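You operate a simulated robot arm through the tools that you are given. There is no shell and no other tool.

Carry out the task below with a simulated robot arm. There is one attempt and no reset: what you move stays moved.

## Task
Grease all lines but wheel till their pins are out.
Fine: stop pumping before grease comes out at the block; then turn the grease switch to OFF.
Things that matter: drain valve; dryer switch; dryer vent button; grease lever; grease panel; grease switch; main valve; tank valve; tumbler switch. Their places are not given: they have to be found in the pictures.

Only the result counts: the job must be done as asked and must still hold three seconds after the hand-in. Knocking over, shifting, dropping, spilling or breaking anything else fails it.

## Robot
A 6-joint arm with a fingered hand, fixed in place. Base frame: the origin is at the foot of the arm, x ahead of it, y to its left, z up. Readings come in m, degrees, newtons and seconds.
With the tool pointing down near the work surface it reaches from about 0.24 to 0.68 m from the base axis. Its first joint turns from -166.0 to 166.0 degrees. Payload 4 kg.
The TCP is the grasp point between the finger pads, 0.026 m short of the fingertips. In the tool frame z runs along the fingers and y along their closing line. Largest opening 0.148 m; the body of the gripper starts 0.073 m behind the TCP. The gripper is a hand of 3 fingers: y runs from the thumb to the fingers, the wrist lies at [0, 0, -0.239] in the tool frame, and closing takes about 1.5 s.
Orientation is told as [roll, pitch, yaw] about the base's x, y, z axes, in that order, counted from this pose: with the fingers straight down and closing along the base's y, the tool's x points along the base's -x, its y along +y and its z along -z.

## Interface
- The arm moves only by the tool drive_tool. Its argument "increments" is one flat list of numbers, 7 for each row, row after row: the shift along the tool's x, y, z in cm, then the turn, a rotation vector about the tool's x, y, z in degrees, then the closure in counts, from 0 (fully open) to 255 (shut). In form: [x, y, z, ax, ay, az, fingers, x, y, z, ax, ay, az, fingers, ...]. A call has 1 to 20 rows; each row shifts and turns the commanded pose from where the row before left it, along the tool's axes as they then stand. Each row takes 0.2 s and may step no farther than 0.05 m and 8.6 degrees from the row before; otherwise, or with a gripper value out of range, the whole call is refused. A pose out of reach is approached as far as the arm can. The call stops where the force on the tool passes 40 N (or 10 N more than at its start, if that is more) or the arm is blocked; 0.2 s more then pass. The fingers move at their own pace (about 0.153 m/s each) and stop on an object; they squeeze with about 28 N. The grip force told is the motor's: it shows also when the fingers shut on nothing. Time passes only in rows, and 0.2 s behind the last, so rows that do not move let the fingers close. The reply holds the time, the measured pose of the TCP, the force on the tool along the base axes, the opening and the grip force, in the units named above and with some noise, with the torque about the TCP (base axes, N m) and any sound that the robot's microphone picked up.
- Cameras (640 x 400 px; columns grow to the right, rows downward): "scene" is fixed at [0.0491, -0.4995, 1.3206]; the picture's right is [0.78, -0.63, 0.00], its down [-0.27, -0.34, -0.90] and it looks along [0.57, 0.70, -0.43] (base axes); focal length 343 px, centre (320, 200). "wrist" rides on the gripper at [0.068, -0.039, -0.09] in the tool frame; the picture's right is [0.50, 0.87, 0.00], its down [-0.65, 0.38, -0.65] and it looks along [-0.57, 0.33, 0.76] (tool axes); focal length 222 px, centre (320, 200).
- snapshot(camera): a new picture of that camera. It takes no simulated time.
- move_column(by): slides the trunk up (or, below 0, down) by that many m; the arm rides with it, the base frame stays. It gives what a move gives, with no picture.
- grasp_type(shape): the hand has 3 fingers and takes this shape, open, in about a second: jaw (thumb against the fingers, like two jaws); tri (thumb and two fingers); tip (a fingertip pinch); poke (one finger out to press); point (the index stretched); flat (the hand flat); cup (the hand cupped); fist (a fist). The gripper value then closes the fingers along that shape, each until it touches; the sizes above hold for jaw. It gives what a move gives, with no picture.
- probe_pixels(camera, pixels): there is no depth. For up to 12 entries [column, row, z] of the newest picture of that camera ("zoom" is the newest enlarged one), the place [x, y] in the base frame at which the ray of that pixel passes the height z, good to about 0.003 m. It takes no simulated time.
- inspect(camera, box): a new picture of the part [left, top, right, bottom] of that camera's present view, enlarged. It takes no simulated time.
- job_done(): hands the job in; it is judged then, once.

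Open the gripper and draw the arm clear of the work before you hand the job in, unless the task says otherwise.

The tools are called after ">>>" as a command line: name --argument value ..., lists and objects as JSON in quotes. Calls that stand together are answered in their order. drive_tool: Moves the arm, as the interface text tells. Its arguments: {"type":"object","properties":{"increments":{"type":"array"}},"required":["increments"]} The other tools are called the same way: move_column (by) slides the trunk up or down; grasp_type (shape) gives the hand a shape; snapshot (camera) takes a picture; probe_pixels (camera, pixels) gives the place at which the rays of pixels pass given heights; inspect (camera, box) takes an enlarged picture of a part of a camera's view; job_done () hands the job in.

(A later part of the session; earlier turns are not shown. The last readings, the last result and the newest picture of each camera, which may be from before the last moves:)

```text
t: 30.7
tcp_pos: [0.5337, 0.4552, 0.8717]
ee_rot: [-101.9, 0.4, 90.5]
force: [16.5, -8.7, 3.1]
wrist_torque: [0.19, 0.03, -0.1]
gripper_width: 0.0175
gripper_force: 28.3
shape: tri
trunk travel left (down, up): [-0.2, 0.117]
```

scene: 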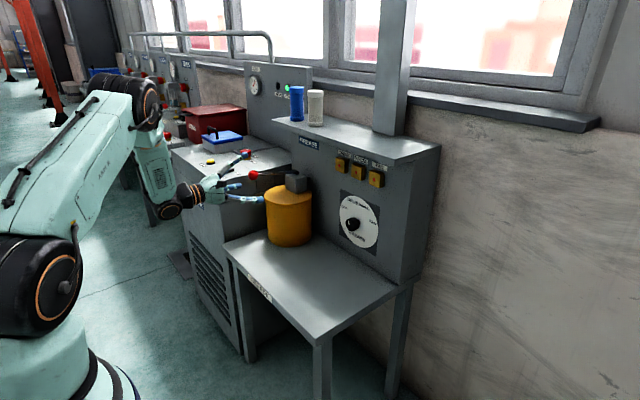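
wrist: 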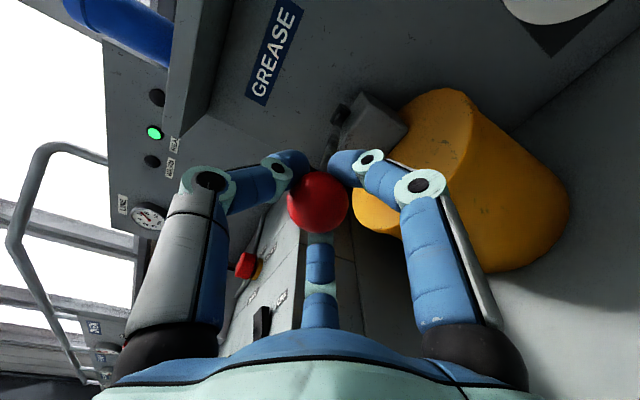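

The force is back to the grip baseline, and the lever is now at about -3° on an arc around (0.711, z 0.882). I'll continue down another 16° with the corrected arc.

>>> drive_tool --increments '[0, 1.23, -0.13, 4, 0, 0, 255, 0, 1.23, -0.13, 4, 0, 0, 255, 0, 1.23, -0.13, 4, 0, 0, 255, 0, 1.23, -0.13, 4, 0, 0, 255]'

>>> inspect --camera "scene" --box '[200, 140, 320, 220]'

>>> inspect --camera "scene" --box '[325, 145, 395, 190]'

```text
t: 31.7
tcp_pos: [0.5422, 0.4555, 0.828]
ee_rot: [-118.6, 0.1, 90.4]
force: [7.9, -7.0, 30.1]
wrist_torque: [0.18, -0.11, -0.02]
gripper_width: 0.0177
gripper_force: 28.2
shape: tri
trunk travel left (down, up): [-0.2, 0.117]
```

```text
5.00 times, centred on (260, 180) of scene
```

zoom: 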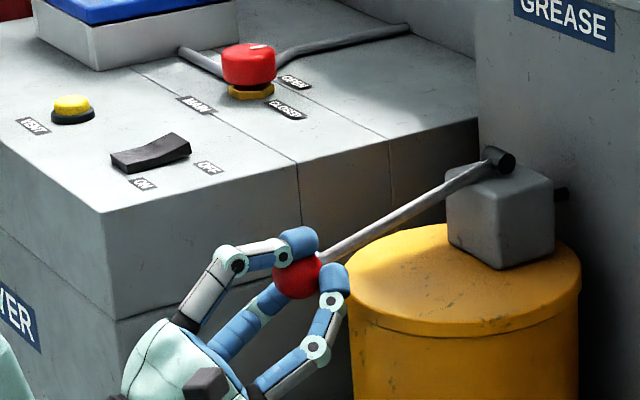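

```text
8.89 times, centred on (360, 168) of scene
```

zoom: 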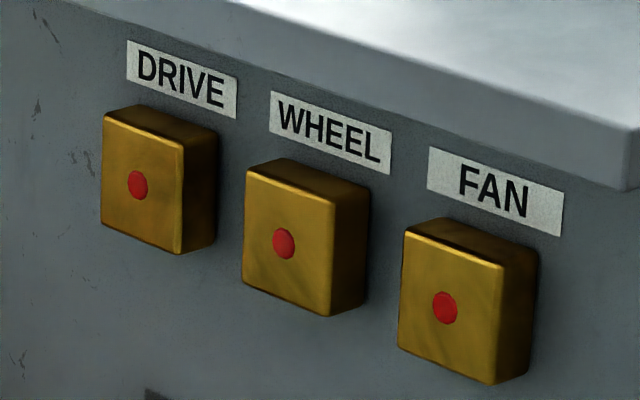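

The upward force of 30 N at z=0.828 suggests the lower stop, at about -18°, and the pins look unchanged. I'll raise the lever back along its arc to the starting angle.

>>> drive_tool --increments '[0, -1.217, 0.215, -4, 0, 0, 255, 0, -1.217, 0.215, -4, 0, 0, 255, 0, -1.217, 0.215, -4, 0, 0, 255, 0, -1.217, 0.215, -4, 0, 0, 255, 0, -1.217, 0.215, -4, 0, 0, 255, 0, -1.217, 0.215, -4, 0, 0, 255, 0, -1.217, 0.1, -4, 0, 0, 255]'

>>> inspect --camera "scene" --box '[200, 140, 320, 220]'

>>> inspect --camera "scene" --box '[325, 145, 395, 190]'

```text
t: 33.3
tcp_pos: [0.5354, 0.4558, 0.9059]
ee_rot: [-89.7, 0.5, 90.3]
force: [35.3, -8.2, -5.5]
wrist_torque: [0.06, 0.12, -0.18]
gripper_width: 0.0159
gripper_force: 28.3
shape: tri
trunk travel left (down, up): [-0.2, 0.117]
```

```text
5.00 times, centred on (260, 180) of scene
```

zoom: 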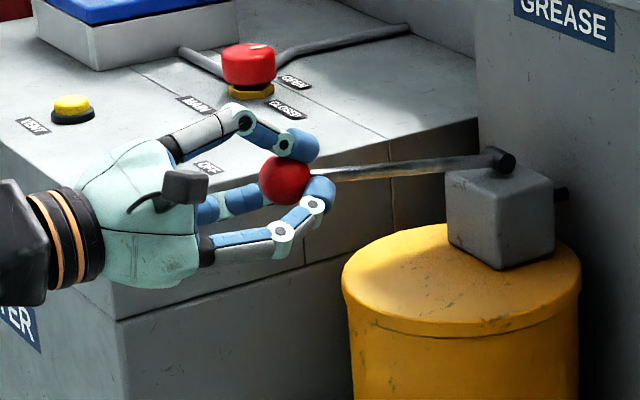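

```text
8.89 times, centred on (360, 168) of scene
```

zoom: 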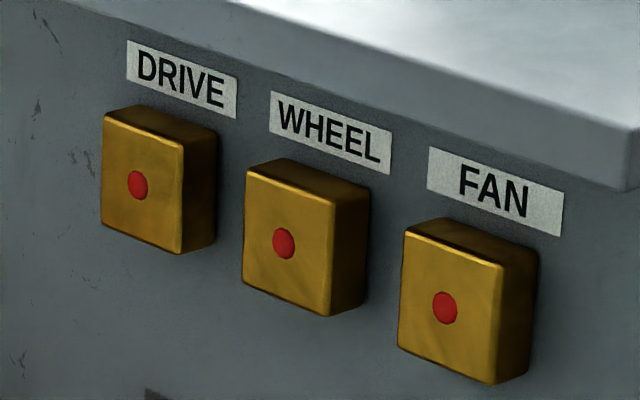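

No pin change yet. I'll relieve the +x pull by 0.3 cm, then raise the lever another 8° to feel for the upper stop.

>>> drive_tool --increments '[0, 0, 0.35, 0, 0, 0, 255, 0, -0.6, 0.1, -2, 0, 0, 255, 0, -0.6, 0.1, -2, 0, 0, 255, 0, -0.6, 0.12, -2, 0, 0, 255]'

>>> inspect --camera "scene" --box '[200, 140, 320, 220]'

```text
t: 34.3
tcp_pos: [0.5428, 0.4587, 0.9212]
ee_rot: [-83.7, 0.6, 90.4]
force: [27.0, -4.0, -24.6]
wrist_torque: [0.0, -0.05, -0.03]
gripper_width: 0.0133
gripper_force: 28.2
shape: tri
trunk travel left (down, up): [-0.2, 0.117]
```

```text
5.00 times, centred on (260, 180) of scene
```

zoom: 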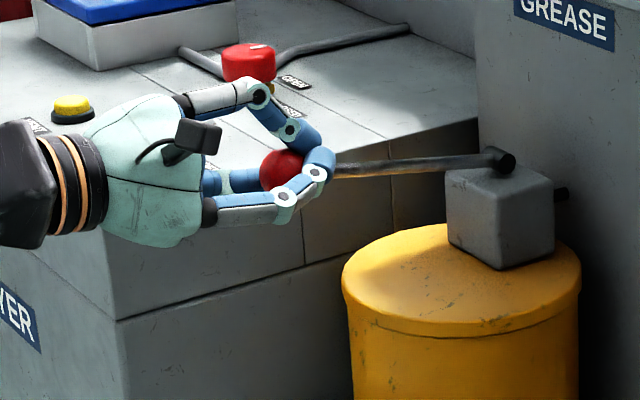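

The ball did not follow (the grip slid), so the upper stop is near +8° and one stroke is roughly +8° to -18°. I'll go back down 6°, reopen the hand, and re-centre on the ball.

>>> drive_tool --increments '[0, 0.6, -0.1, 2, 0, 0, 255, 0, 0.6, -0.1, 2, 0, 0, 255, 0, 0.6, -0.1, 2, 0, 0, 255, 0, 0, 0, 0, 0, 0, 140, 0, 0, 0, 0, 0, 0, 140, 0, 0, 0, 0, 0, 0, 140, 0, 0, 0, 0, 0, 0, 140]'

>>> snapshot --camera "wrist"

>>> inspect --camera "scene" --box '[200, 140, 320, 220]'

```text
t: 35.9
tcp_pos: [0.5363, 0.4568, 0.9092]
ee_rot: [-89.9, 0.5, 90.4]
force: [-0.6, 1.0, 0.5]
wrist_torque: [0.01, -0.02, 0.0]
gripper_width: 0.0662
gripper_force: 0.1
shape: tri
trunk travel left (down, up): [-0.2, 0.117]
```

```text
taken
```

wrist: 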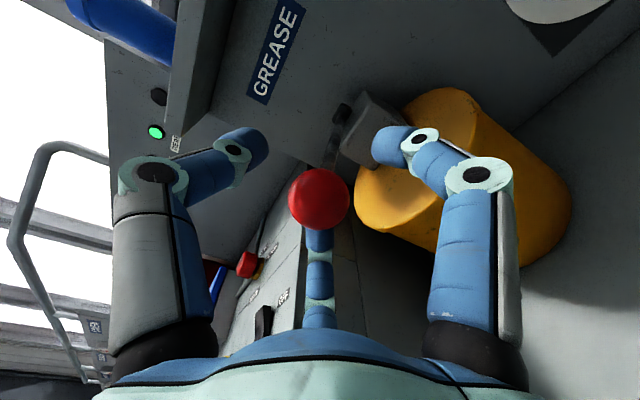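

```text
5.00 times, centred on (260, 180) of scene
```

zoom: 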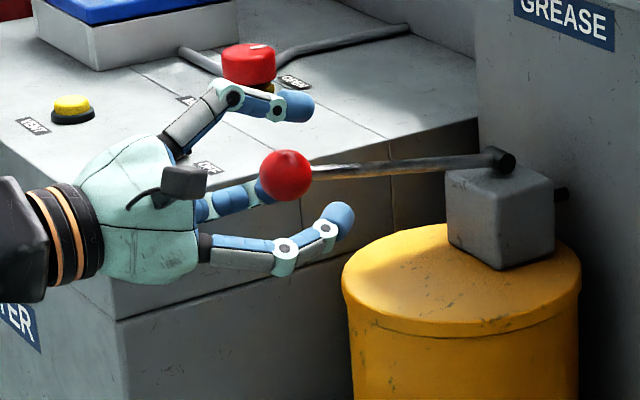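

The ball is back at its starting point, centred at (319,198). I'll now cage it loosely (about 215 counts) and make a second full stroke, down 27° and back up, checking the pins at the end.

>>> drive_tool --increments '[0, 0, 0, 0, 0, 0, 200, 0, 0, 0, 0, 0, 0, 217, 0, 0, 0, 0, 0, 0, 217, 0, 0, 0, 0, 0, 0, 217]'

>>> drive_tool --increments '[0, 1.23, -0.12, 4, 0, 0, 217, 0, 1.23, -0.12, 4, 0, 0, 217, 0, 1.23, -0.12, 4, 0, 0, 217, 0, 1.23, -0.12, 4, 0, 0, 217, 0, 1.23, -0.12, 4, 0, 0, 217, 0, 1.23, -0.12, 4, 0, 0, 217, 0, 0.9, -0.1, 3, 0, 0, 217]'

>>> inspect --camera "scene" --box '[200, 140, 320, 220]'

>>> inspect --camera "scene" --box '[325, 145, 395, 190]'

```text
t: 36.9
tcp_pos: [0.5357, 0.4559, 0.9078]
ee_rot: [-90.0, 0.6, 90.4]
force: [-0.4, 2.5, -0.8]
wrist_torque: [0.0, 0.0, -0.01]
gripper_width: 0.0229
gripper_force: 0.0
shape: tri
trunk travel left (down, up): [-0.2, 0.117]
```

```text
t: 38.5
tcp_pos: [0.5447, 0.4547, 0.828]
ee_rot: [-117.1, 0.4, 90.4]
force: [-2.5, 2.7, 4.4]
wrist_torque: [-0.04, -0.04, 0.02]
gripper_width: 0.0235
gripper_force: 0.1
shape: tri
trunk travel left (down, up): [-0.2, 0.117]
```

```text
5.00 times, centred on (260, 180) of scene
```

zoom: 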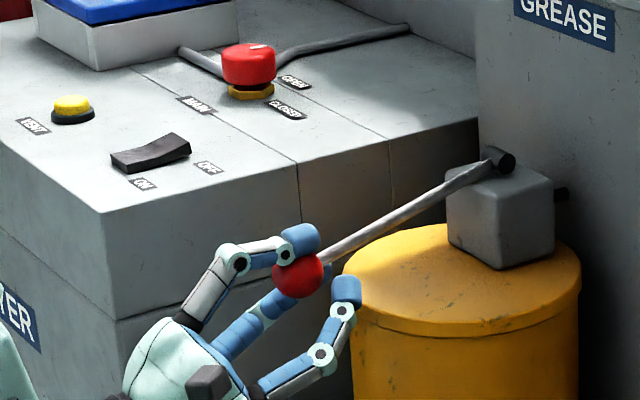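

```text
8.89 times, centred on (360, 168) of scene
```

zoom: 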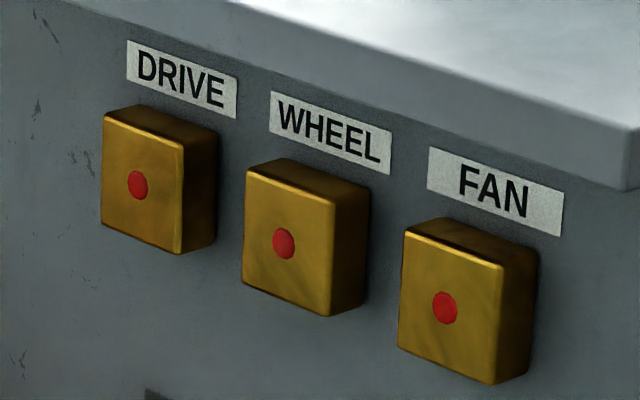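

The loose cage works with only 4 N of force. I'll press about 0.5 cm further to reach the stop, then raise the lever fully and check the pins.

>>> drive_tool --increments '[0, 0.5, 0, 1, 0, 0, 217]'

>>> drive_tool --increments '[0, -1.217, 0.2, -4, 0, 0, 217, 0, -1.217, 0.2, -4, 0, 0, 217, 0, -1.217, 0.2, -4, 0, 0, 217, 0, -1.217, 0.2, -4, 0, 0, 217, 0, -1.217, 0.2, -4, 0, 0, 217, 0, -1.217, 0.2, -4, 0, 0, 217, 0, -1.3, 0.15, -4, 0, 0, 217]'

>>> inspect --camera "scene" --box '[200, 140, 320, 220]'

>>> inspect --camera "scene" --box '[325, 145, 395, 190]'

```text
t: 38.9
tcp_pos: [0.5456, 0.4542, 0.8236]
ee_rot: [-118.2, 0.5, 90.4]
force: [-4.7, 0.3, 9.1]
wrist_torque: [0.0, -0.12, 0.03]
gripper_width: 0.0242
gripper_force: 0.2
shape: tri
trunk travel left (down, up): [-0.2, 0.117]
```

```text
t: 40.5
tcp_pos: [0.536, 0.4565, 0.9061]
ee_rot: [-89.8, 0.5, 90.4]
force: [2.8, 0.6, -1.4]
wrist_torque: [-0.02, 0.03, -0.05]
gripper_width: 0.0224
gripper_force: 0.0
shape: tri
trunk travel left (down, up): [-0.2, 0.117]
```

```text
5.00 times, centred on (260, 180) of scene
```

zoom: 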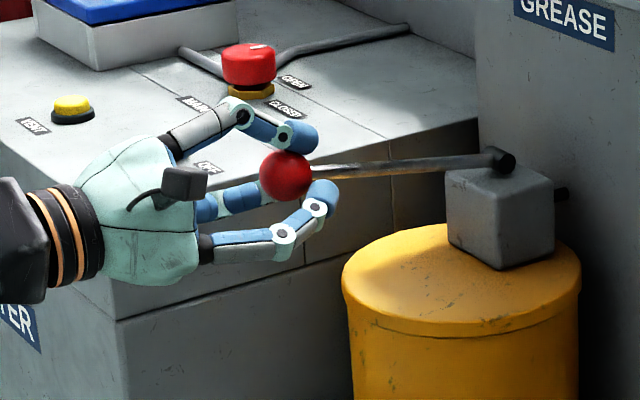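

```text
8.89 times, centred on (360, 168) of scene
```

zoom: 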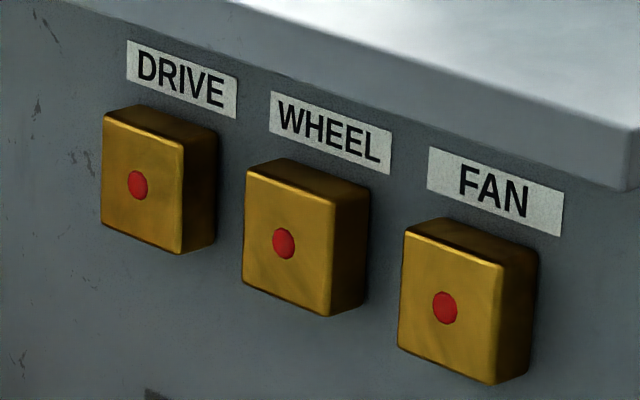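

No pin change after two strokes. I'll make the third downstroke and look through the wrist camera at the bottom to check the stop and the fingers' clearance to the pump body.

>>> drive_tool --increments '[0, 1.23, -0.12, 4, 0, 0, 217, 0, 1.23, -0.12, 4, 0, 0, 217, 0, 1.23, -0.12, 4, 0, 0, 217, 0, 1.23, -0.12, 4, 0, 0, 217, 0, 1.23, -0.12, 4, 0, 0, 217, 0, 1.23, -0.15, 4, 0, 0, 217, 0, 1.23, -0.15, 4, 0, 0, 217]'

>>> snapshot --camera "wrist"

>>> inspect --camera "scene" --box '[220, 150, 320, 230]'

>>> inspect --camera "scene" --box '[325, 145, 395, 190]'

```text
t: 42.1
tcp_pos: [0.5449, 0.4558, 0.824]
ee_rot: [-118.2, 0.4, 90.4]
force: [-2.8, 1.0, 7.8]
wrist_torque: [0.02, -0.03, 0.01]
gripper_width: 0.0239
gripper_force: 0.1
shape: tri
trunk travel left (down, up): [-0.2, 0.117]
```

```text
taken
```

wrist: 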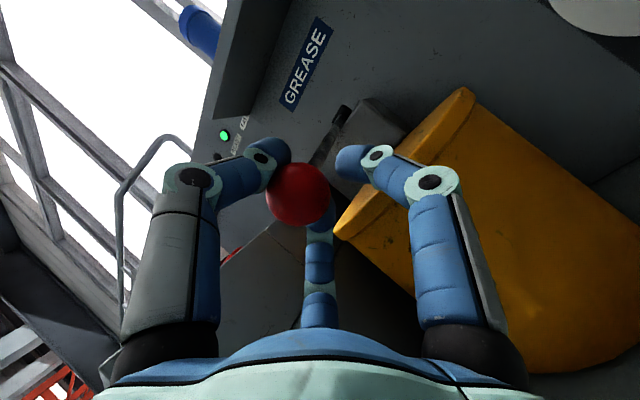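

```text
5.00 times, centred on (270, 190) of scene
```

zoom: 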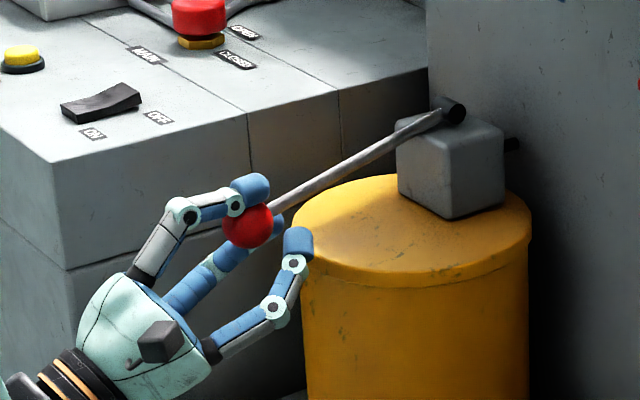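

```text
8.89 times, centred on (360, 168) of scene
```

zoom: 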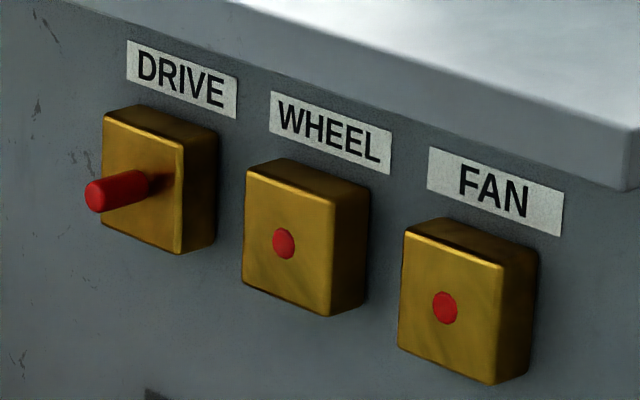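

The DRIVE pin is now fully out after the third downstroke, so no more pumping on DRIVE. I'll raise the lever gently back to the top and open the hand.

>>> drive_tool --increments '[0, -1.217, 0.2, -4, 0, 0, 217, 0, -1.217, 0.2, -4, 0, 0, 217, 0, -1.217, 0.2, -4, 0, 0, 217, 0, -1.217, 0.2, -4, 0, 0, 217, 0, -1.217, 0.2, -4, 0, 0, 217, 0, -1.217, 0.2, -4, 0, 0, 217, 0, -1.3, 0.17, -4, 0, 0, 217, 0, 0, 0, 0, 0, 0, 150, 0, 0, 0, 0, 0, 0, 80, 0, 0, 0, 0, 0, 0, 0, 0, 0, 0, 0, 0, 0, 0, 0, 0, 0, 0, 0, 0, 0]'

>>> inspect --camera "scene" --box '[200, 140, 320, 220]'

>>> inspect --camera "scene" --box '[325, 145, 395, 190]'

```text
t: 44.7
tcp_pos: [0.5355, 0.4558, 0.9089]
ee_rot: [-89.9, 0.5, 90.4]
force: [-0.1, 0.0, -0.2]
wrist_torque: [0.0, 0.01, 0.0]
gripper_width: 0.1478
gripper_force: 0.0
shape: tri
trunk travel left (down, up): [-0.2, 0.117]
```

```text
5.00 times, centred on (260, 180) of scene
```

zoom: 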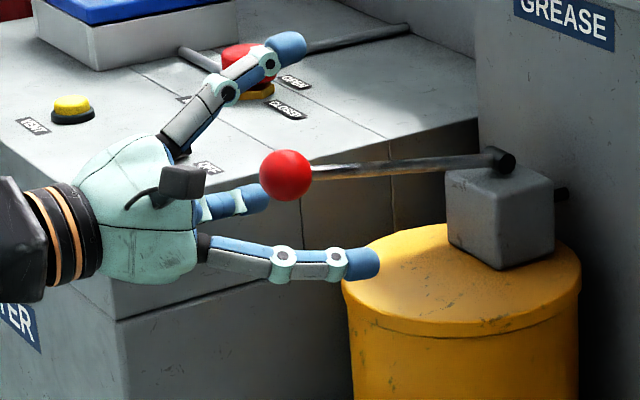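

```text
8.89 times, centred on (360, 168) of scene
```

zoom: 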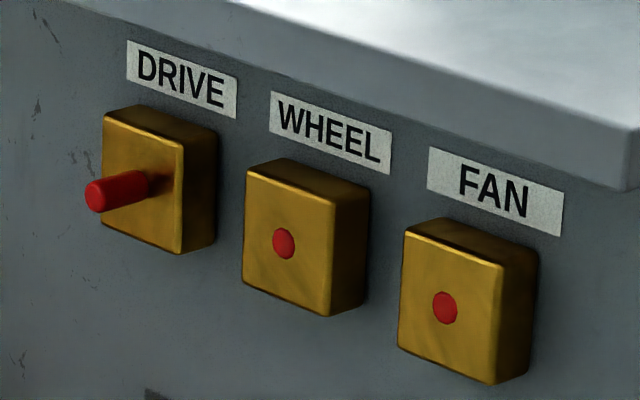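

DRIVE stays out and the lever is at the top. I'll back out and retrace the path to the front of the knob (y≈0.191, z≈0.767).

>>> drive_tool --increments '[0, 0, -3, 0, 0, 0, 0, 0, 0, -2.6, 0, 0, 0, 0, 4, 0, 0, 0, 0, 0, 0, 4, 0, 0, 0, 0, 0, 0, 4, 0, 0, 0, 0, 0, 0, 4, 0, 0, 0, 0, 0, 0, 4, 0, 0, 0, 0, 0, 0, 4, 0, 0, 0, 0, 0, 0, 2.5, 0, 0, 0, 0, 0, 0, 0, 4, 0, 0, 0, 0, 0, 0, 4, 0, 0, 0, 0, 0, 0, 4, 0, 0, 0, 0, 0, 0, 2.2, 0, 0, 0, 0, 0, 0, 0, 0, 0, 0, 0, 0]'

```text
t: 47.7
tcp_pos: [0.4798, 0.1898, 0.7688]
ee_rot: [-90.1, 0.5, 90.3]
force: [-0.1, -0.2, 0.4]
wrist_torque: [0.05, 0.04, 0.01]
gripper_width: 0.148
gripper_force: 0.1
shape: tri
trunk travel left (down, up): [-0.2, 0.117]
```

At (0.480,0.190,0.769). I'll advance 21.5 cm towards the knob first, staying short, and check alignment.

>>> drive_tool --increments '[0, 0.1, 4.5, 0, 0, 0, 0, 0, 0.1, 4.5, 0, 0, 0, 0, 0, 0, 4.5, 0, 0, 0, 0, 0, 0, 4.5, 0, 0, 0, 0, 0, 0, 3.5, 0, 0, 0, 0, 0, 0, 0, 0, 0, 0, 0]'

>>> snapshot --camera "wrist"

```text
t: 49.1
tcp_pos: [0.6952, 0.1919, 0.7689]
ee_rot: [-90.0, 0.5, 90.4]
force: [-0.1, -0.9, 0.3]
wrist_torque: [0.0, -0.02, -0.01]
gripper_width: 0.1478
gripper_force: 0.1
shape: tri
trunk travel left (down, up): [-0.2, 0.117]
```

```text
taken
```

wrist: 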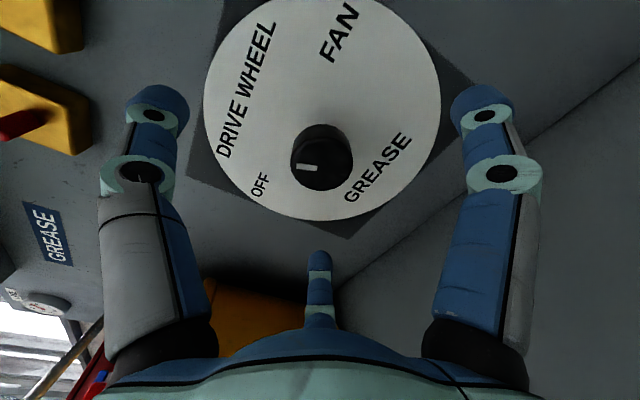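

The knob is at (322,162), about 0.25 cm to tool +x. I'll shift that, advance 3 cm and close on the knob.

>>> drive_tool --increments '[0.2, 0, 1.0, 0, 0, 0, 0, 0, 0, 1.0, 0, 0, 0, 0, 0, 0, 1.0, 0, 0, 0, 0, 0, 0, 0, 0, 0, 0, 120, 0, 0, 0, 0, 0, 0, 180, 0, 0, 0, 0, 0, 0, 220, 0, 0, 0, 0, 0, 0, 255, 0, 0, 0, 0, 0, 0, 255, 0, 0, 0, 0, 0, 0, 255, 0, 0, 0, 0, 0, 0, 255]'

>>> snapshot --camera "wrist"

```text
t: 51.3
tcp_pos: [0.725, 0.1903, 0.767]
ee_rot: [-90.0, 0.4, 90.4]
force: [2.1, 2.3, -0.6]
wrist_torque: [0.03, 0.03, 0.07]
gripper_width: 0.0344
gripper_force: 28.3
shape: tri
trunk travel left (down, up): [-0.2, 0.117]
```

```text
taken
```

wrist: 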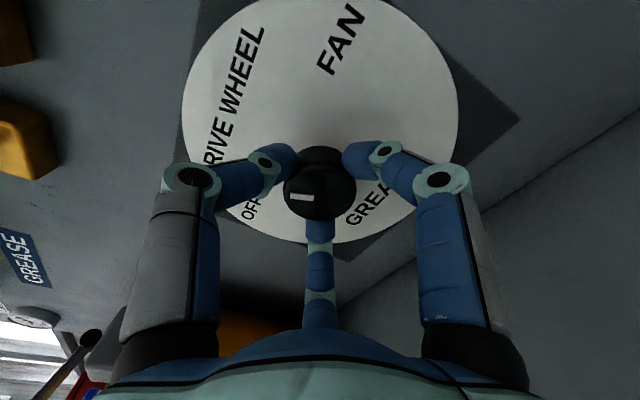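

Gripped (0.0344, 28 N) with the mark on DRIVE. I'll turn +90° clockwise, through WHEEL to FAN, in 12 rows of 7.5°.

>>> drive_tool --increments '[0, 0, 0, 0, 0, 7.5, 255, 0, 0, 0, 0, 0, 7.5, 255, 0, 0, 0, 0, 0, 7.5, 255, 0, 0, 0, 0, 0, 7.5, 255, 0, 0, 0, 0, 0, 7.5, 255, 0, 0, 0, 0, 0, 7.5, 255, 0, 0, 0, 0, 0, 7.5, 255, 0, 0, 0, 0, 0, 7.5, 255, 0, 0, 0, 0, 0, 7.5, 255, 0, 0, 0, 0, 0, 7.5, 255, 0, 0, 0, 0, 0, 7.5, 255, 0, 0, 0, 0, 0, 7.5, 255, 0, 0, 0, 0, 0, 0, 255]'

>>> snapshot --camera "wrist"

>>> inspect --camera "scene" --box '[320, 180, 400, 260]'

```text
t: 54.1
tcp_pos: [0.7262, 0.1906, 0.7657]
ee_rot: [-80.4, -89.6, 80.9]
force: [-0.2, 5.3, -11.8]
wrist_torque: [-0.05, 0.26, 0.02]
gripper_width: 0.0335
gripper_force: 28.0
shape: tri
trunk travel left (down, up): [-0.2, 0.117]
```

```text
taken
```

wrist: 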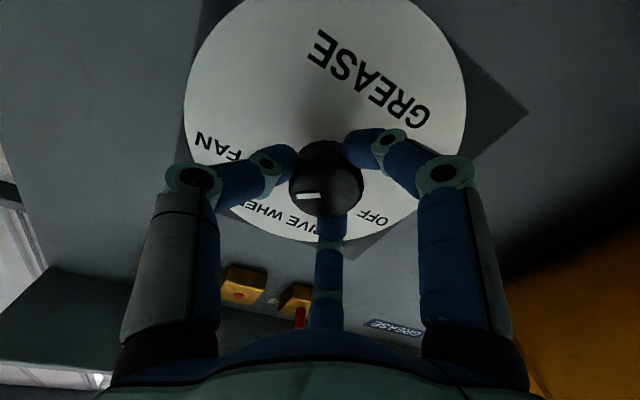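

```text
5.00 times, centred on (360, 220) of scene
```

zoom: 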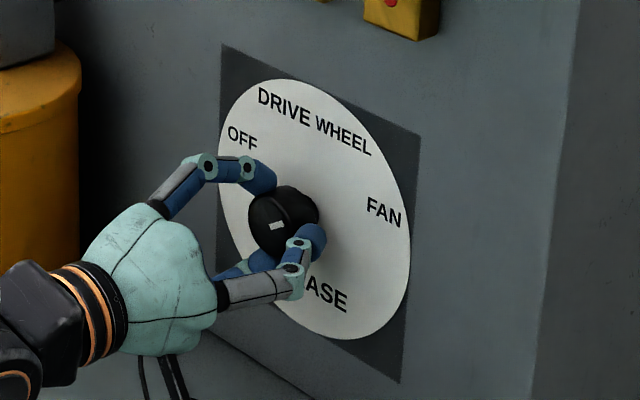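

The mark has turned with the hand to the right side, near FAN. I'll open and back out 15 cm to check where the pointer sits.

>>> drive_tool --increments '[0, 0, 0, 0, 0, 0, 150, 0, 0, 0, 0, 0, 0, 100, 0, 0, 0, 0, 0, 0, 50, 0, 0, 0, 0, 0, 0, 0, 0, 0, 0, 0, 0, 0, 0, 0, 0, -3, 0, 0, 0, 0, 0, 0, -4, 0, 0, 0, 0, 0, 0, -4, 0, 0, 0, 0, 0, 0, -4, 0, 0, 0, 0, 0, 0, 0, 0, 0, 0, 0]'

>>> inspect --camera "wrist" --box '[220, 0, 420, 180]'

>>> inspect --camera "scene" --box '[335, 195, 385, 245]'

```text
t: 56.3
tcp_pos: [0.5754, 0.19, 0.7646]
ee_rot: [-97.8, -89.6, 98.3]
force: [0.7, -0.2, -0.6]
wrist_torque: [0.01, 0.03, 0.0]
gripper_width: 0.1479
gripper_force: 0.2
shape: tri
trunk travel left (down, up): [-0.2, 0.117]
```

```text
2.22 times, centred on (320, 90) of wrist
```

zoom: 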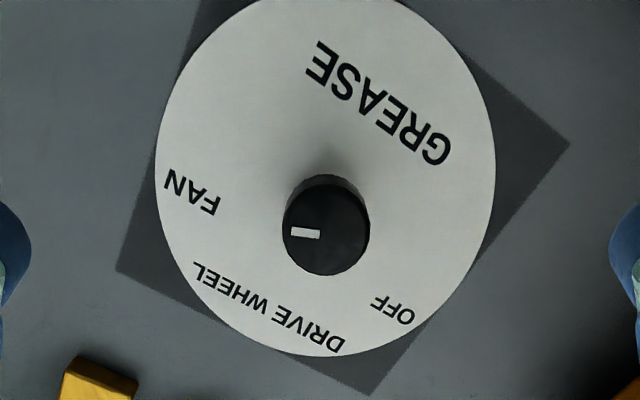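

```text
8.00 times, centred on (360, 220) of scene
```

zoom: 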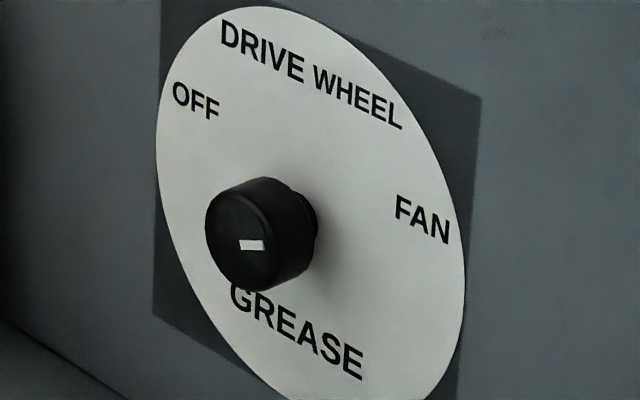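

The mark now points at FAN (nearly flat in the scene view, left towards FAN in the wrist view). I'll roll back to thumb-up while withdrawing to x≈0.48, and rise to the lever's height.

>>> drive_tool --increments '[0, 0, -0.8, 0, 0, -7.5, 0, 0, 0, -0.8, 0, 0, -7.5, 0, 0, 0, -0.8, 0, 0, -7.5, 0, 0, 0, -0.8, 0, 0, -7.5, 0, 0, 0, -0.8, 0, 0, -7.5, 0, 0, 0, -0.8, 0, 0, -7.5, 0, 0, 0, -0.8, 0, 0, -7.5, 0, 0, 0, -0.8, 0, 0, -7.5, 0, 0, 0, -0.8, 0, 0, -7.5, 0, 0, 0, -0.8, 0, 0, -7.5, 0, 0, 0, -0.8, 0, 0, -7.5, 0, 0, 0, -0.8, 0, 0, -7.5, 0, 0, -3.6, 0, 0, 0, 0, 0, 0, -3.6, 0, 0, 0, 0, 0, 0, -3.6, 0, 0, 0, 0, 0, 0, -3.5, 0, 0, 0, 0, 0, 0, 0, 0, 0, 0, 0, 0]'

>>> inspect --camera "scene" --box '[325, 145, 395, 190]'

```text
t: 59.9
tcp_pos: [0.4797, 0.1911, 0.9099]
ee_rot: [-90.0, 0.4, 90.4]
force: [-1.1, 0.2, -0.5]
wrist_torque: [0.0, -0.01, 0.01]
gripper_width: 0.1479
gripper_force: 0.1
shape: tri
trunk travel left (down, up): [-0.2, 0.117]
```

```text
8.89 times, centred on (360, 168) of scene
```

zoom: 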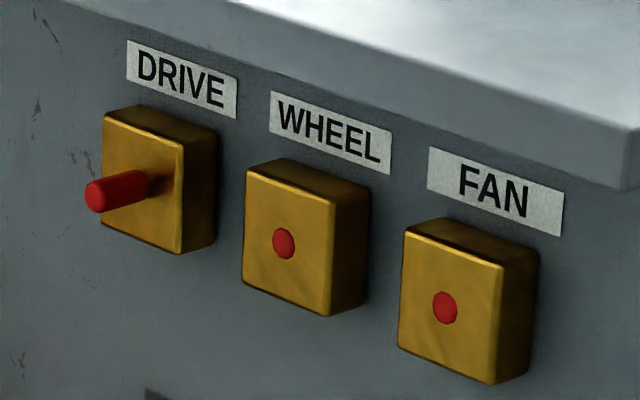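

DRIVE is still out, WHEEL and FAN are in. I'll slide left 26.5 cm to line up with the lever ball, then look.

>>> drive_tool --increments '[-4, 0, 0, 0, 0, 0, 0, -4, 0, 0, 0, 0, 0, 0, -4, 0, 0, 0, 0, 0, 0, -4, 0, 0, 0, 0, 0, 0, -4, 0, 0, 0, 0, 0, 0, -4, 0, 0, 0, 0, 0, 0, -2.5, 0, 0, 0, 0, 0, 0, 0, 0, 0, 0, 0, 0, 0]'

>>> snapshot --camera "wrist"

```text
t: 61.7
tcp_pos: [0.4754, 0.4537, 0.906]
ee_rot: [-90.0, 0.4, 90.4]
force: [0.8, -0.6, 0.4]
wrist_torque: [0.02, -0.02, 0.01]
gripper_width: 0.1477
gripper_force: 0.0
shape: tri
trunk travel left (down, up): [-0.2, 0.117]
```

```text
taken
```

wrist: 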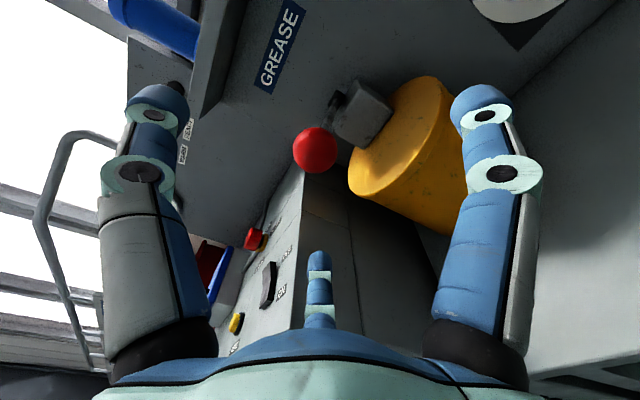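

The ball is at (315,151). I'll shift slightly, advance 5.9 cm onto it, and cage it loosely.

>>> drive_tool --increments '[-0.2, -0.25, 2, 0, 0, 0, 0, 0, 0, 2, 0, 0, 0, 0, 0, 0, 1.9, 0, 0, 0, 0, 0, 0, 0, 0, 0, 0, 120, 0, 0, 0, 0, 0, 0, 180, 0, 0, 0, 0, 0, 0, 217, 0, 0, 0, 0, 0, 0, 217, 0, 0, 0, 0, 0, 0, 217]'

>>> snapshot --camera "wrist"

>>> inspect --camera "scene" --box '[200, 140, 320, 220]'

```text
t: 63.5
tcp_pos: [0.5357, 0.4561, 0.9088]
ee_rot: [-90.0, 0.5, 90.4]
force: [0.1, 1.3, -1.5]
wrist_torque: [-0.02, -0.01, 0.02]
gripper_width: 0.0228
gripper_force: 0.1
shape: tri
trunk travel left (down, up): [-0.2, 0.117]
```

```text
taken
```

wrist: 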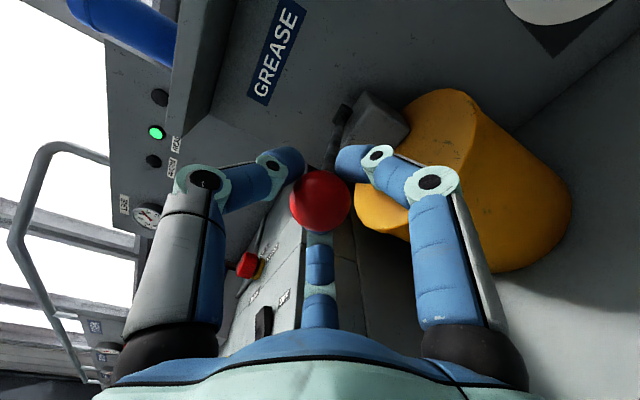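

```text
5.00 times, centred on (260, 180) of scene
```

zoom: 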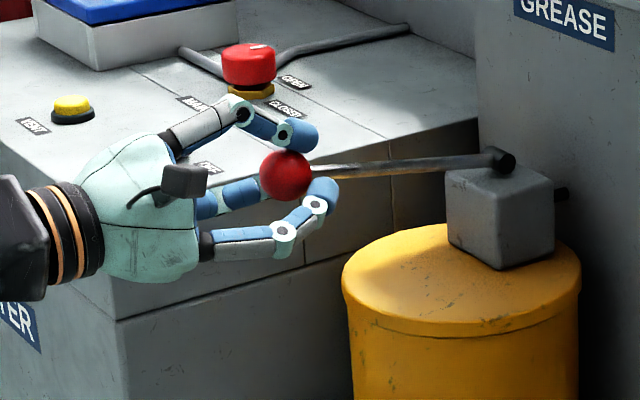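

The ball is caged as before. I'll make the first FAN downstroke (28°) and check the pins.

>>> drive_tool --increments '[0, 1.23, -0.12, 4, 0, 0, 217, 0, 1.23, -0.12, 4, 0, 0, 217, 0, 1.23, -0.12, 4, 0, 0, 217, 0, 1.23, -0.12, 4, 0, 0, 217, 0, 1.23, -0.12, 4, 0, 0, 217, 0, 1.23, -0.15, 4, 0, 0, 217, 0, 1.23, -0.15, 4, 0, 0, 217]'

>>> inspect --camera "scene" --box '[325, 145, 395, 190]'

>>> inspect --camera "scene" --box '[220, 150, 320, 230]'

```text
t: 65.1
tcp_pos: [0.5453, 0.4561, 0.8257]
ee_rot: [-118.2, 0.3, 90.5]
force: [-2.6, -0.7, 5.2]
wrist_torque: [0.05, -0.08, 0.02]
gripper_width: 0.0239
gripper_force: 0.1
shape: tri
trunk travel left (down, up): [-0.2, 0.117]
```

```text
8.89 times, centred on (360, 168) of scene
```

zoom: 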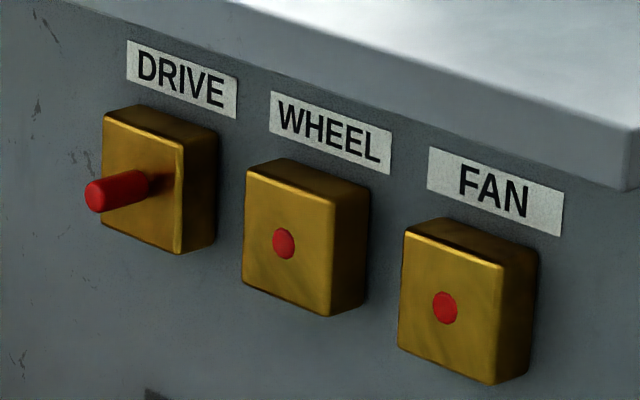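

```text
5.00 times, centred on (270, 190) of scene
```

zoom: 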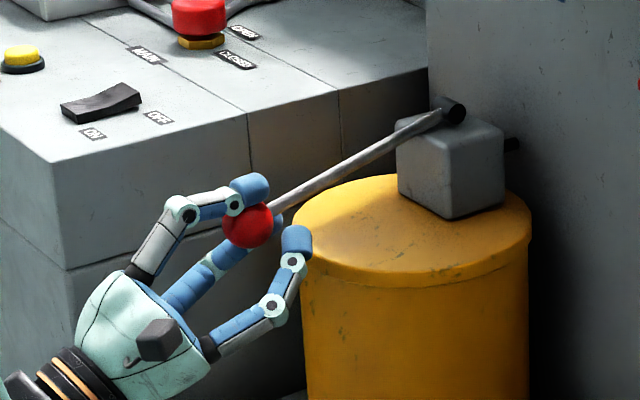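

DRIVE is unchanged and FAN is not out yet. I'll press about 0.3 cm more to make sure the bottom is reached, then raise and check.

>>> drive_tool --increments '[0, 0.35, 0, 0, 0, 0, 217]'

>>> drive_tool --increments '[0, -1.25, 0.2, -4, 0, 0, 217, 0, -1.25, 0.2, -4, 0, 0, 217, 0, -1.25, 0.2, -4, 0, 0, 217, 0, -1.25, 0.2, -4, 0, 0, 217, 0, -1.25, 0.2, -4, 0, 0, 217, 0, -1.25, 0.2, -4, 0, 0, 217, 0, -1.35, 0.17, -4, 0, 0, 217]'

>>> inspect --camera "scene" --box '[325, 145, 395, 190]'

>>> inspect --camera "scene" --box '[200, 140, 320, 220]'

```text
t: 65.5
tcp_pos: [0.5465, 0.4551, 0.8232]
ee_rot: [-118.2, 0.4, 90.4]
force: [-5.5, -1.3, 8.7]
wrist_torque: [0.06, -0.12, 0.0]
gripper_width: 0.0245
gripper_force: 0.0
shape: tri
trunk travel left (down, up): [-0.2, 0.117]
```

```text
t: 67.1
tcp_pos: [0.5356, 0.4567, 0.9101]
ee_rot: [-90.0, 0.5, 90.4]
force: [0.6, -0.7, -3.3]
wrist_torque: [-0.03, 0.0, 0.01]
gripper_width: 0.0224
gripper_force: 0.0
shape: tri
trunk travel left (down, up): [-0.2, 0.117]
```

```text
8.89 times, centred on (360, 168) of scene
```

zoom: 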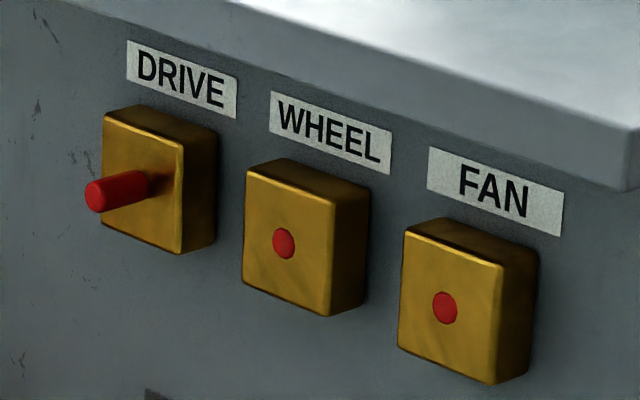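

```text
5.00 times, centred on (260, 180) of scene
```

zoom: 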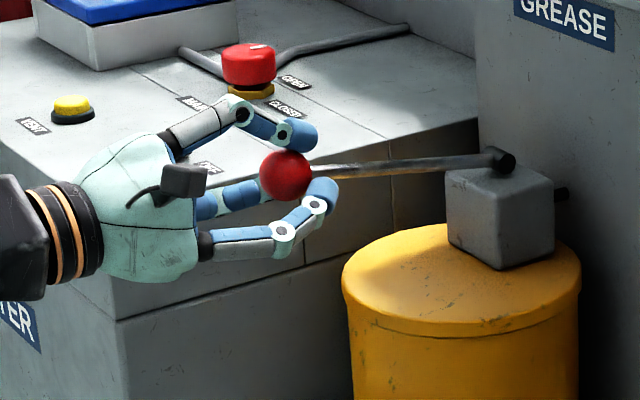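

FAN is still in after one stroke, and the lever is back at the top. I'll make the second FAN downstroke and check at the bottom.

>>> drive_tool --increments '[0, 1.23, -0.12, 4, 0, 0, 217, 0, 1.23, -0.12, 4, 0, 0, 217, 0, 1.23, -0.12, 4, 0, 0, 217, 0, 1.23, -0.12, 4, 0, 0, 217, 0, 1.23, -0.12, 4, 0, 0, 217, 0, 1.23, -0.15, 4, 0, 0, 217, 0, 1.5, -0.15, 4, 0, 0, 217]'

>>> inspect --camera "scene" --box '[325, 145, 395, 190]'

```text
t: 68.7
tcp_pos: [0.5454, 0.4566, 0.8228]
ee_rot: [-118.3, 0.4, 90.4]
force: [-2.3, 1.2, 8.7]
wrist_torque: [-0.04, -0.03, 0.02]
gripper_width: 0.0244
gripper_force: 0.1
shape: tri
trunk travel left (down, up): [-0.2, 0.117]
```

```text
8.89 times, centred on (360, 168) of scene
```

zoom: 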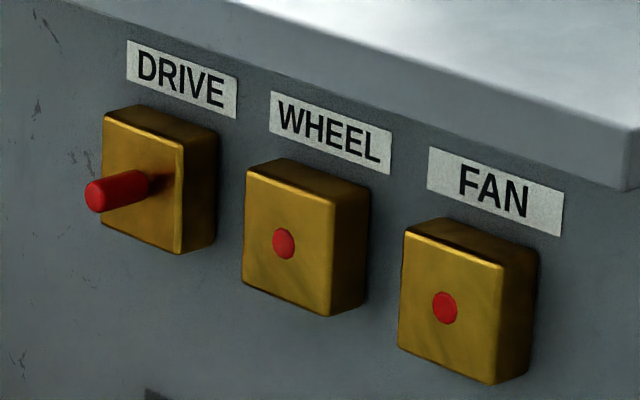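

FAN is still in after the second downstroke. I'll raise the lever to the top and check the pins again.

>>> drive_tool --increments '[0, -1.25, 0.2, -4, 0, 0, 217, 0, -1.25, 0.2, -4, 0, 0, 217, 0, -1.25, 0.2, -4, 0, 0, 217, 0, -1.25, 0.2, -4, 0, 0, 217, 0, -1.25, 0.2, -4, 0, 0, 217, 0, -1.25, 0.2, -4, 0, 0, 217, 0, -1.3, 0.17, -4, 0, 0, 217]'

>>> inspect --camera "scene" --box '[325, 145, 395, 190]'

```text
t: 70.3
tcp_pos: [0.5343, 0.4559, 0.9096]
ee_rot: [-89.8, 0.5, 90.4]
force: [2.0, 0.0, -1.8]
wrist_torque: [-0.03, 0.05, -0.04]
gripper_width: 0.0227
gripper_force: 0.2
shape: tri
trunk travel left (down, up): [-0.2, 0.117]
```

```text
8.89 times, centred on (360, 168) of scene
```

zoom: 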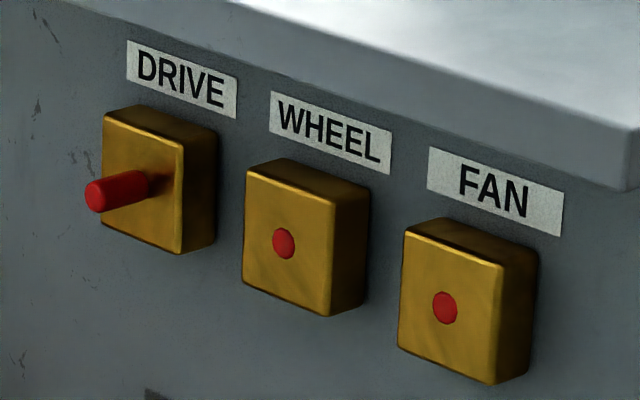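

Still only DRIVE out; WHEEL and FAN are in. I'll make the third FAN downstroke and check at the bottom.

>>> drive_tool --increments '[0, 1.23, -0.12, 4, 0, 0, 217, 0, 1.23, -0.12, 4, 0, 0, 217, 0, 1.23, -0.12, 4, 0, 0, 217, 0, 1.23, -0.12, 4, 0, 0, 217, 0, 1.23, -0.12, 4, 0, 0, 217, 0, 1.23, -0.15, 4, 0, 0, 217, 0, 1.45, -0.12, 4, 0, 0, 217]'

>>> inspect --camera "scene" --box '[325, 145, 395, 190]'

```text
t: 71.9
tcp_pos: [0.5444, 0.4567, 0.8238]
ee_rot: [-118.2, 0.4, 90.3]
force: [-3.8, -0.3, 7.8]
wrist_torque: [0.0, -0.06, 0.02]
gripper_width: 0.0241
gripper_force: 0.0
shape: tri
trunk travel left (down, up): [-0.2, 0.117]
```

```text
8.89 times, centred on (360, 168) of scene
```

zoom: 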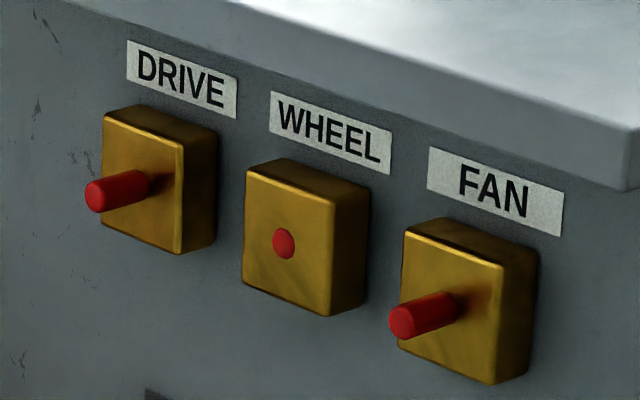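

The FAN pin is now out too, with WHEEL still in. Pumping is finished, so I'll raise the lever gently, open the hand and back out.

>>> drive_tool --increments '[0, -1.25, 0.2, -4, 0, 0, 217, 0, -1.25, 0.2, -4, 0, 0, 217, 0, -1.25, 0.2, -4, 0, 0, 217, 0, -1.25, 0.2, -4, 0, 0, 217, 0, -1.25, 0.2, -4, 0, 0, 217, 0, -1.25, 0.2, -4, 0, 0, 217, 0, -1.25, 0.17, -4, 0, 0, 217, 0, 0, 0, 0, 0, 0, 150, 0, 0, 0, 0, 0, 0, 80, 0, 0, 0, 0, 0, 0, 0, 0, 0, 0, 0, 0, 0, 0, 0, 0, 0, 0, 0, 0, 0, 0, 0, -3, 0, 0, 0, 0, 0, 0, -2.6, 0, 0, 0, 0]'

>>> snapshot --camera "scene"

>>> inspect --camera "scene" --box '[325, 145, 395, 190]'

```text
t: 74.9
tcp_pos: [0.4787, 0.4583, 0.9104]
ee_rot: [-90.0, 0.6, 90.4]
force: [0.5, -0.3, -0.6]
wrist_torque: [0.02, -0.03, -0.01]
gripper_width: 0.1479
gripper_force: 0.1
shape: tri
trunk travel left (down, up): [-0.2, 0.117]
```

```text
taken
```

scene: 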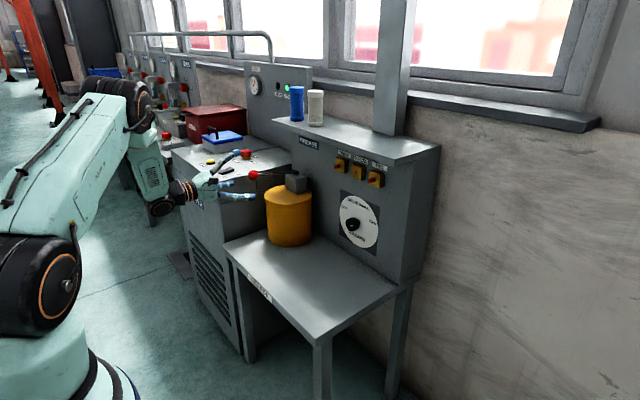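

```text
8.89 times, centred on (360, 168) of scene
```

zoom: 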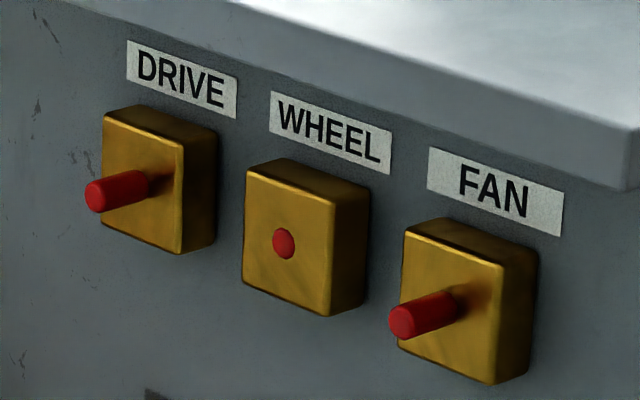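

DRIVE and FAN pins are out, WHEEL is in, and no grease is at the blocks. I'll go back in front of the knob.

>>> drive_tool --increments '[3.8, 0, 0, 0, 0, 0, 0, 3.8, 0, 0, 0, 0, 0, 0, 3.8, 0, 0, 0, 0, 0, 0, 3.8, 0, 0, 0, 0, 0, 0, 3.8, 0, 0, 0, 0, 0, 0, 3.8, 0, 0, 0, 0, 0, 0, 3.8, 0, 0, 0, 0, 0, 0, 0, 3.55, 0, 0, 0, 0, 0, 0, 3.55, 0, 0, 0, 0, 0, 0, 3.55, 0, 0, 0, 0, 0, 0, 3.55, 0, 0, 0, 0, 0, 0, 0, 0, 0, 0, 0, 0]'

>>> drive_tool --increments '[0, 0, 1, 0, 0, 7.5, 0, 0, 0, 1, 0, 0, 7.5, 0, 0, 0, 1, 0, 0, 7.5, 0, 0, 0, 1, 0, 0, 7.5, 0, 0, 0, 1, 0, 0, 7.5, 0, 0, 0, 1, 0, 0, 7.5, 0, 0, 0, 1, 0, 0, 7.5, 0, 0, 0, 1, 0, 0, 7.5, 0, 0, 0, 1, 0, 0, 7.5, 0, 0, 0, 1, 0, 0, 7.5, 0, 0, 0, 1, 0, 0, 7.5, 0, 0, 0, 1, 0, 0, 7.5, 0, 0, 0, 3.5, 0, 0, 0, 0, 0, 0, 3.5, 0, 0, 0, 0, 0, 0, 2.5, 0, 0, 0, 0, 0, 0, 0, 0, 0, 0, 0]'

>>> snapshot --camera "wrist"

```text
t: 77.5
tcp_pos: [0.4807, 0.1876, 0.7688]
ee_rot: [-90.2, 0.5, 90.4]
force: [0.7, -0.5, 1.0]
wrist_torque: [0.01, 0.02, 0.0]
gripper_width: 0.1479
gripper_force: 0.1
shape: tri
trunk travel left (down, up): [-0.2, 0.117]
```

```text
t: 80.9
tcp_pos: [0.6959, 0.1888, 0.7693]
ee_rot: [-91.6, -89.6, 92.0]
force: [-0.4, -0.1, -0.3]
wrist_torque: [-0.01, -0.01, -0.01]
gripper_width: 0.1479
gripper_force: 0.0
shape: tri
trunk travel left (down, up): [-0.2, 0.117]
```

```text
taken
```

wrist: 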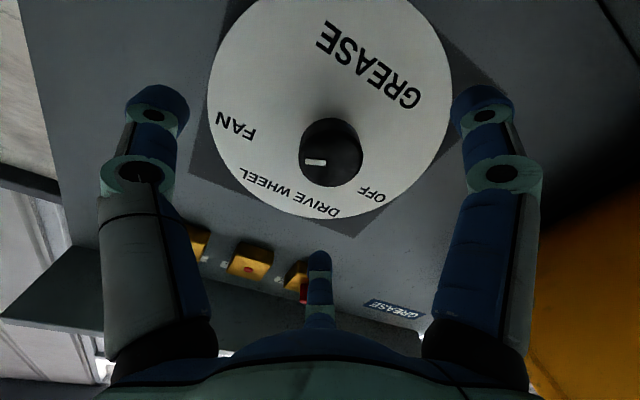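

The knob face appears at (331,158), so the knob is roughly 0.5 cm along tool x and 0.25 cm along tool y. I'll shift so, advance 3 cm, and half-close to check centring.

>>> drive_tool --increments '[0.5, 0.25, 1.0, 0, 0, 0, 0, 0, 0, 1.0, 0, 0, 0, 0, 0, 0, 1.0, 0, 0, 0, 0, 0, 0, 0, 0, 0, 0, 100, 0, 0, 0, 0, 0, 0, 150, 0, 0, 0, 0, 0, 0, 150, 0, 0, 0, 0, 0, 0, 150, 0, 0, 0, 0, 0, 0, 150]'

>>> snapshot --camera "wrist"

>>> inspect --camera "scene" --box '[320, 180, 400, 260]'

```text
t: 82.7
tcp_pos: [0.7245, 0.1919, 0.7641]
ee_rot: [-94.3, -89.4, 94.7]
force: [-0.2, -0.4, 0.4]
wrist_torque: [-0.03, -0.01, -0.01]
gripper_width: 0.0615
gripper_force: 0.1
shape: tri
trunk travel left (down, up): [-0.2, 0.117]
```

```text
taken
```

wrist: 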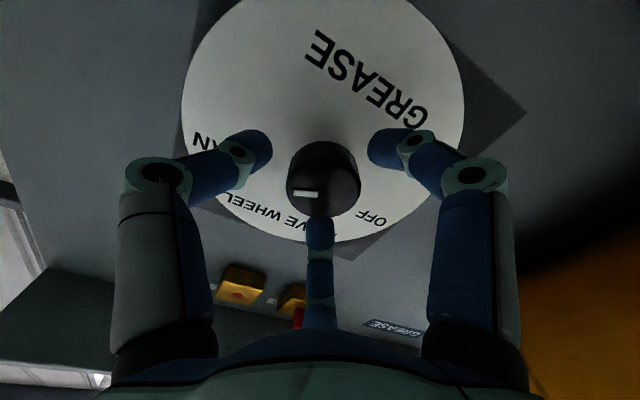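

```text
5.00 times, centred on (360, 220) of scene
```

zoom: 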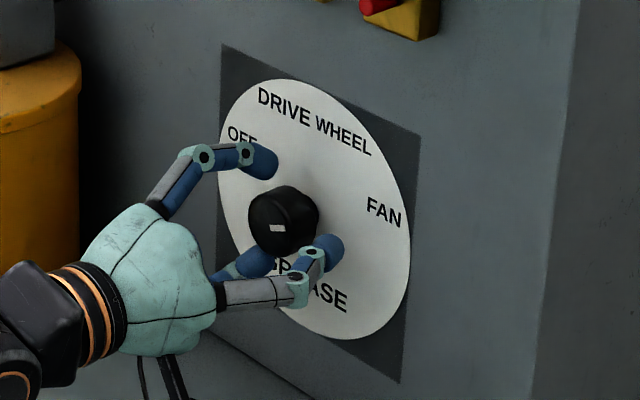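

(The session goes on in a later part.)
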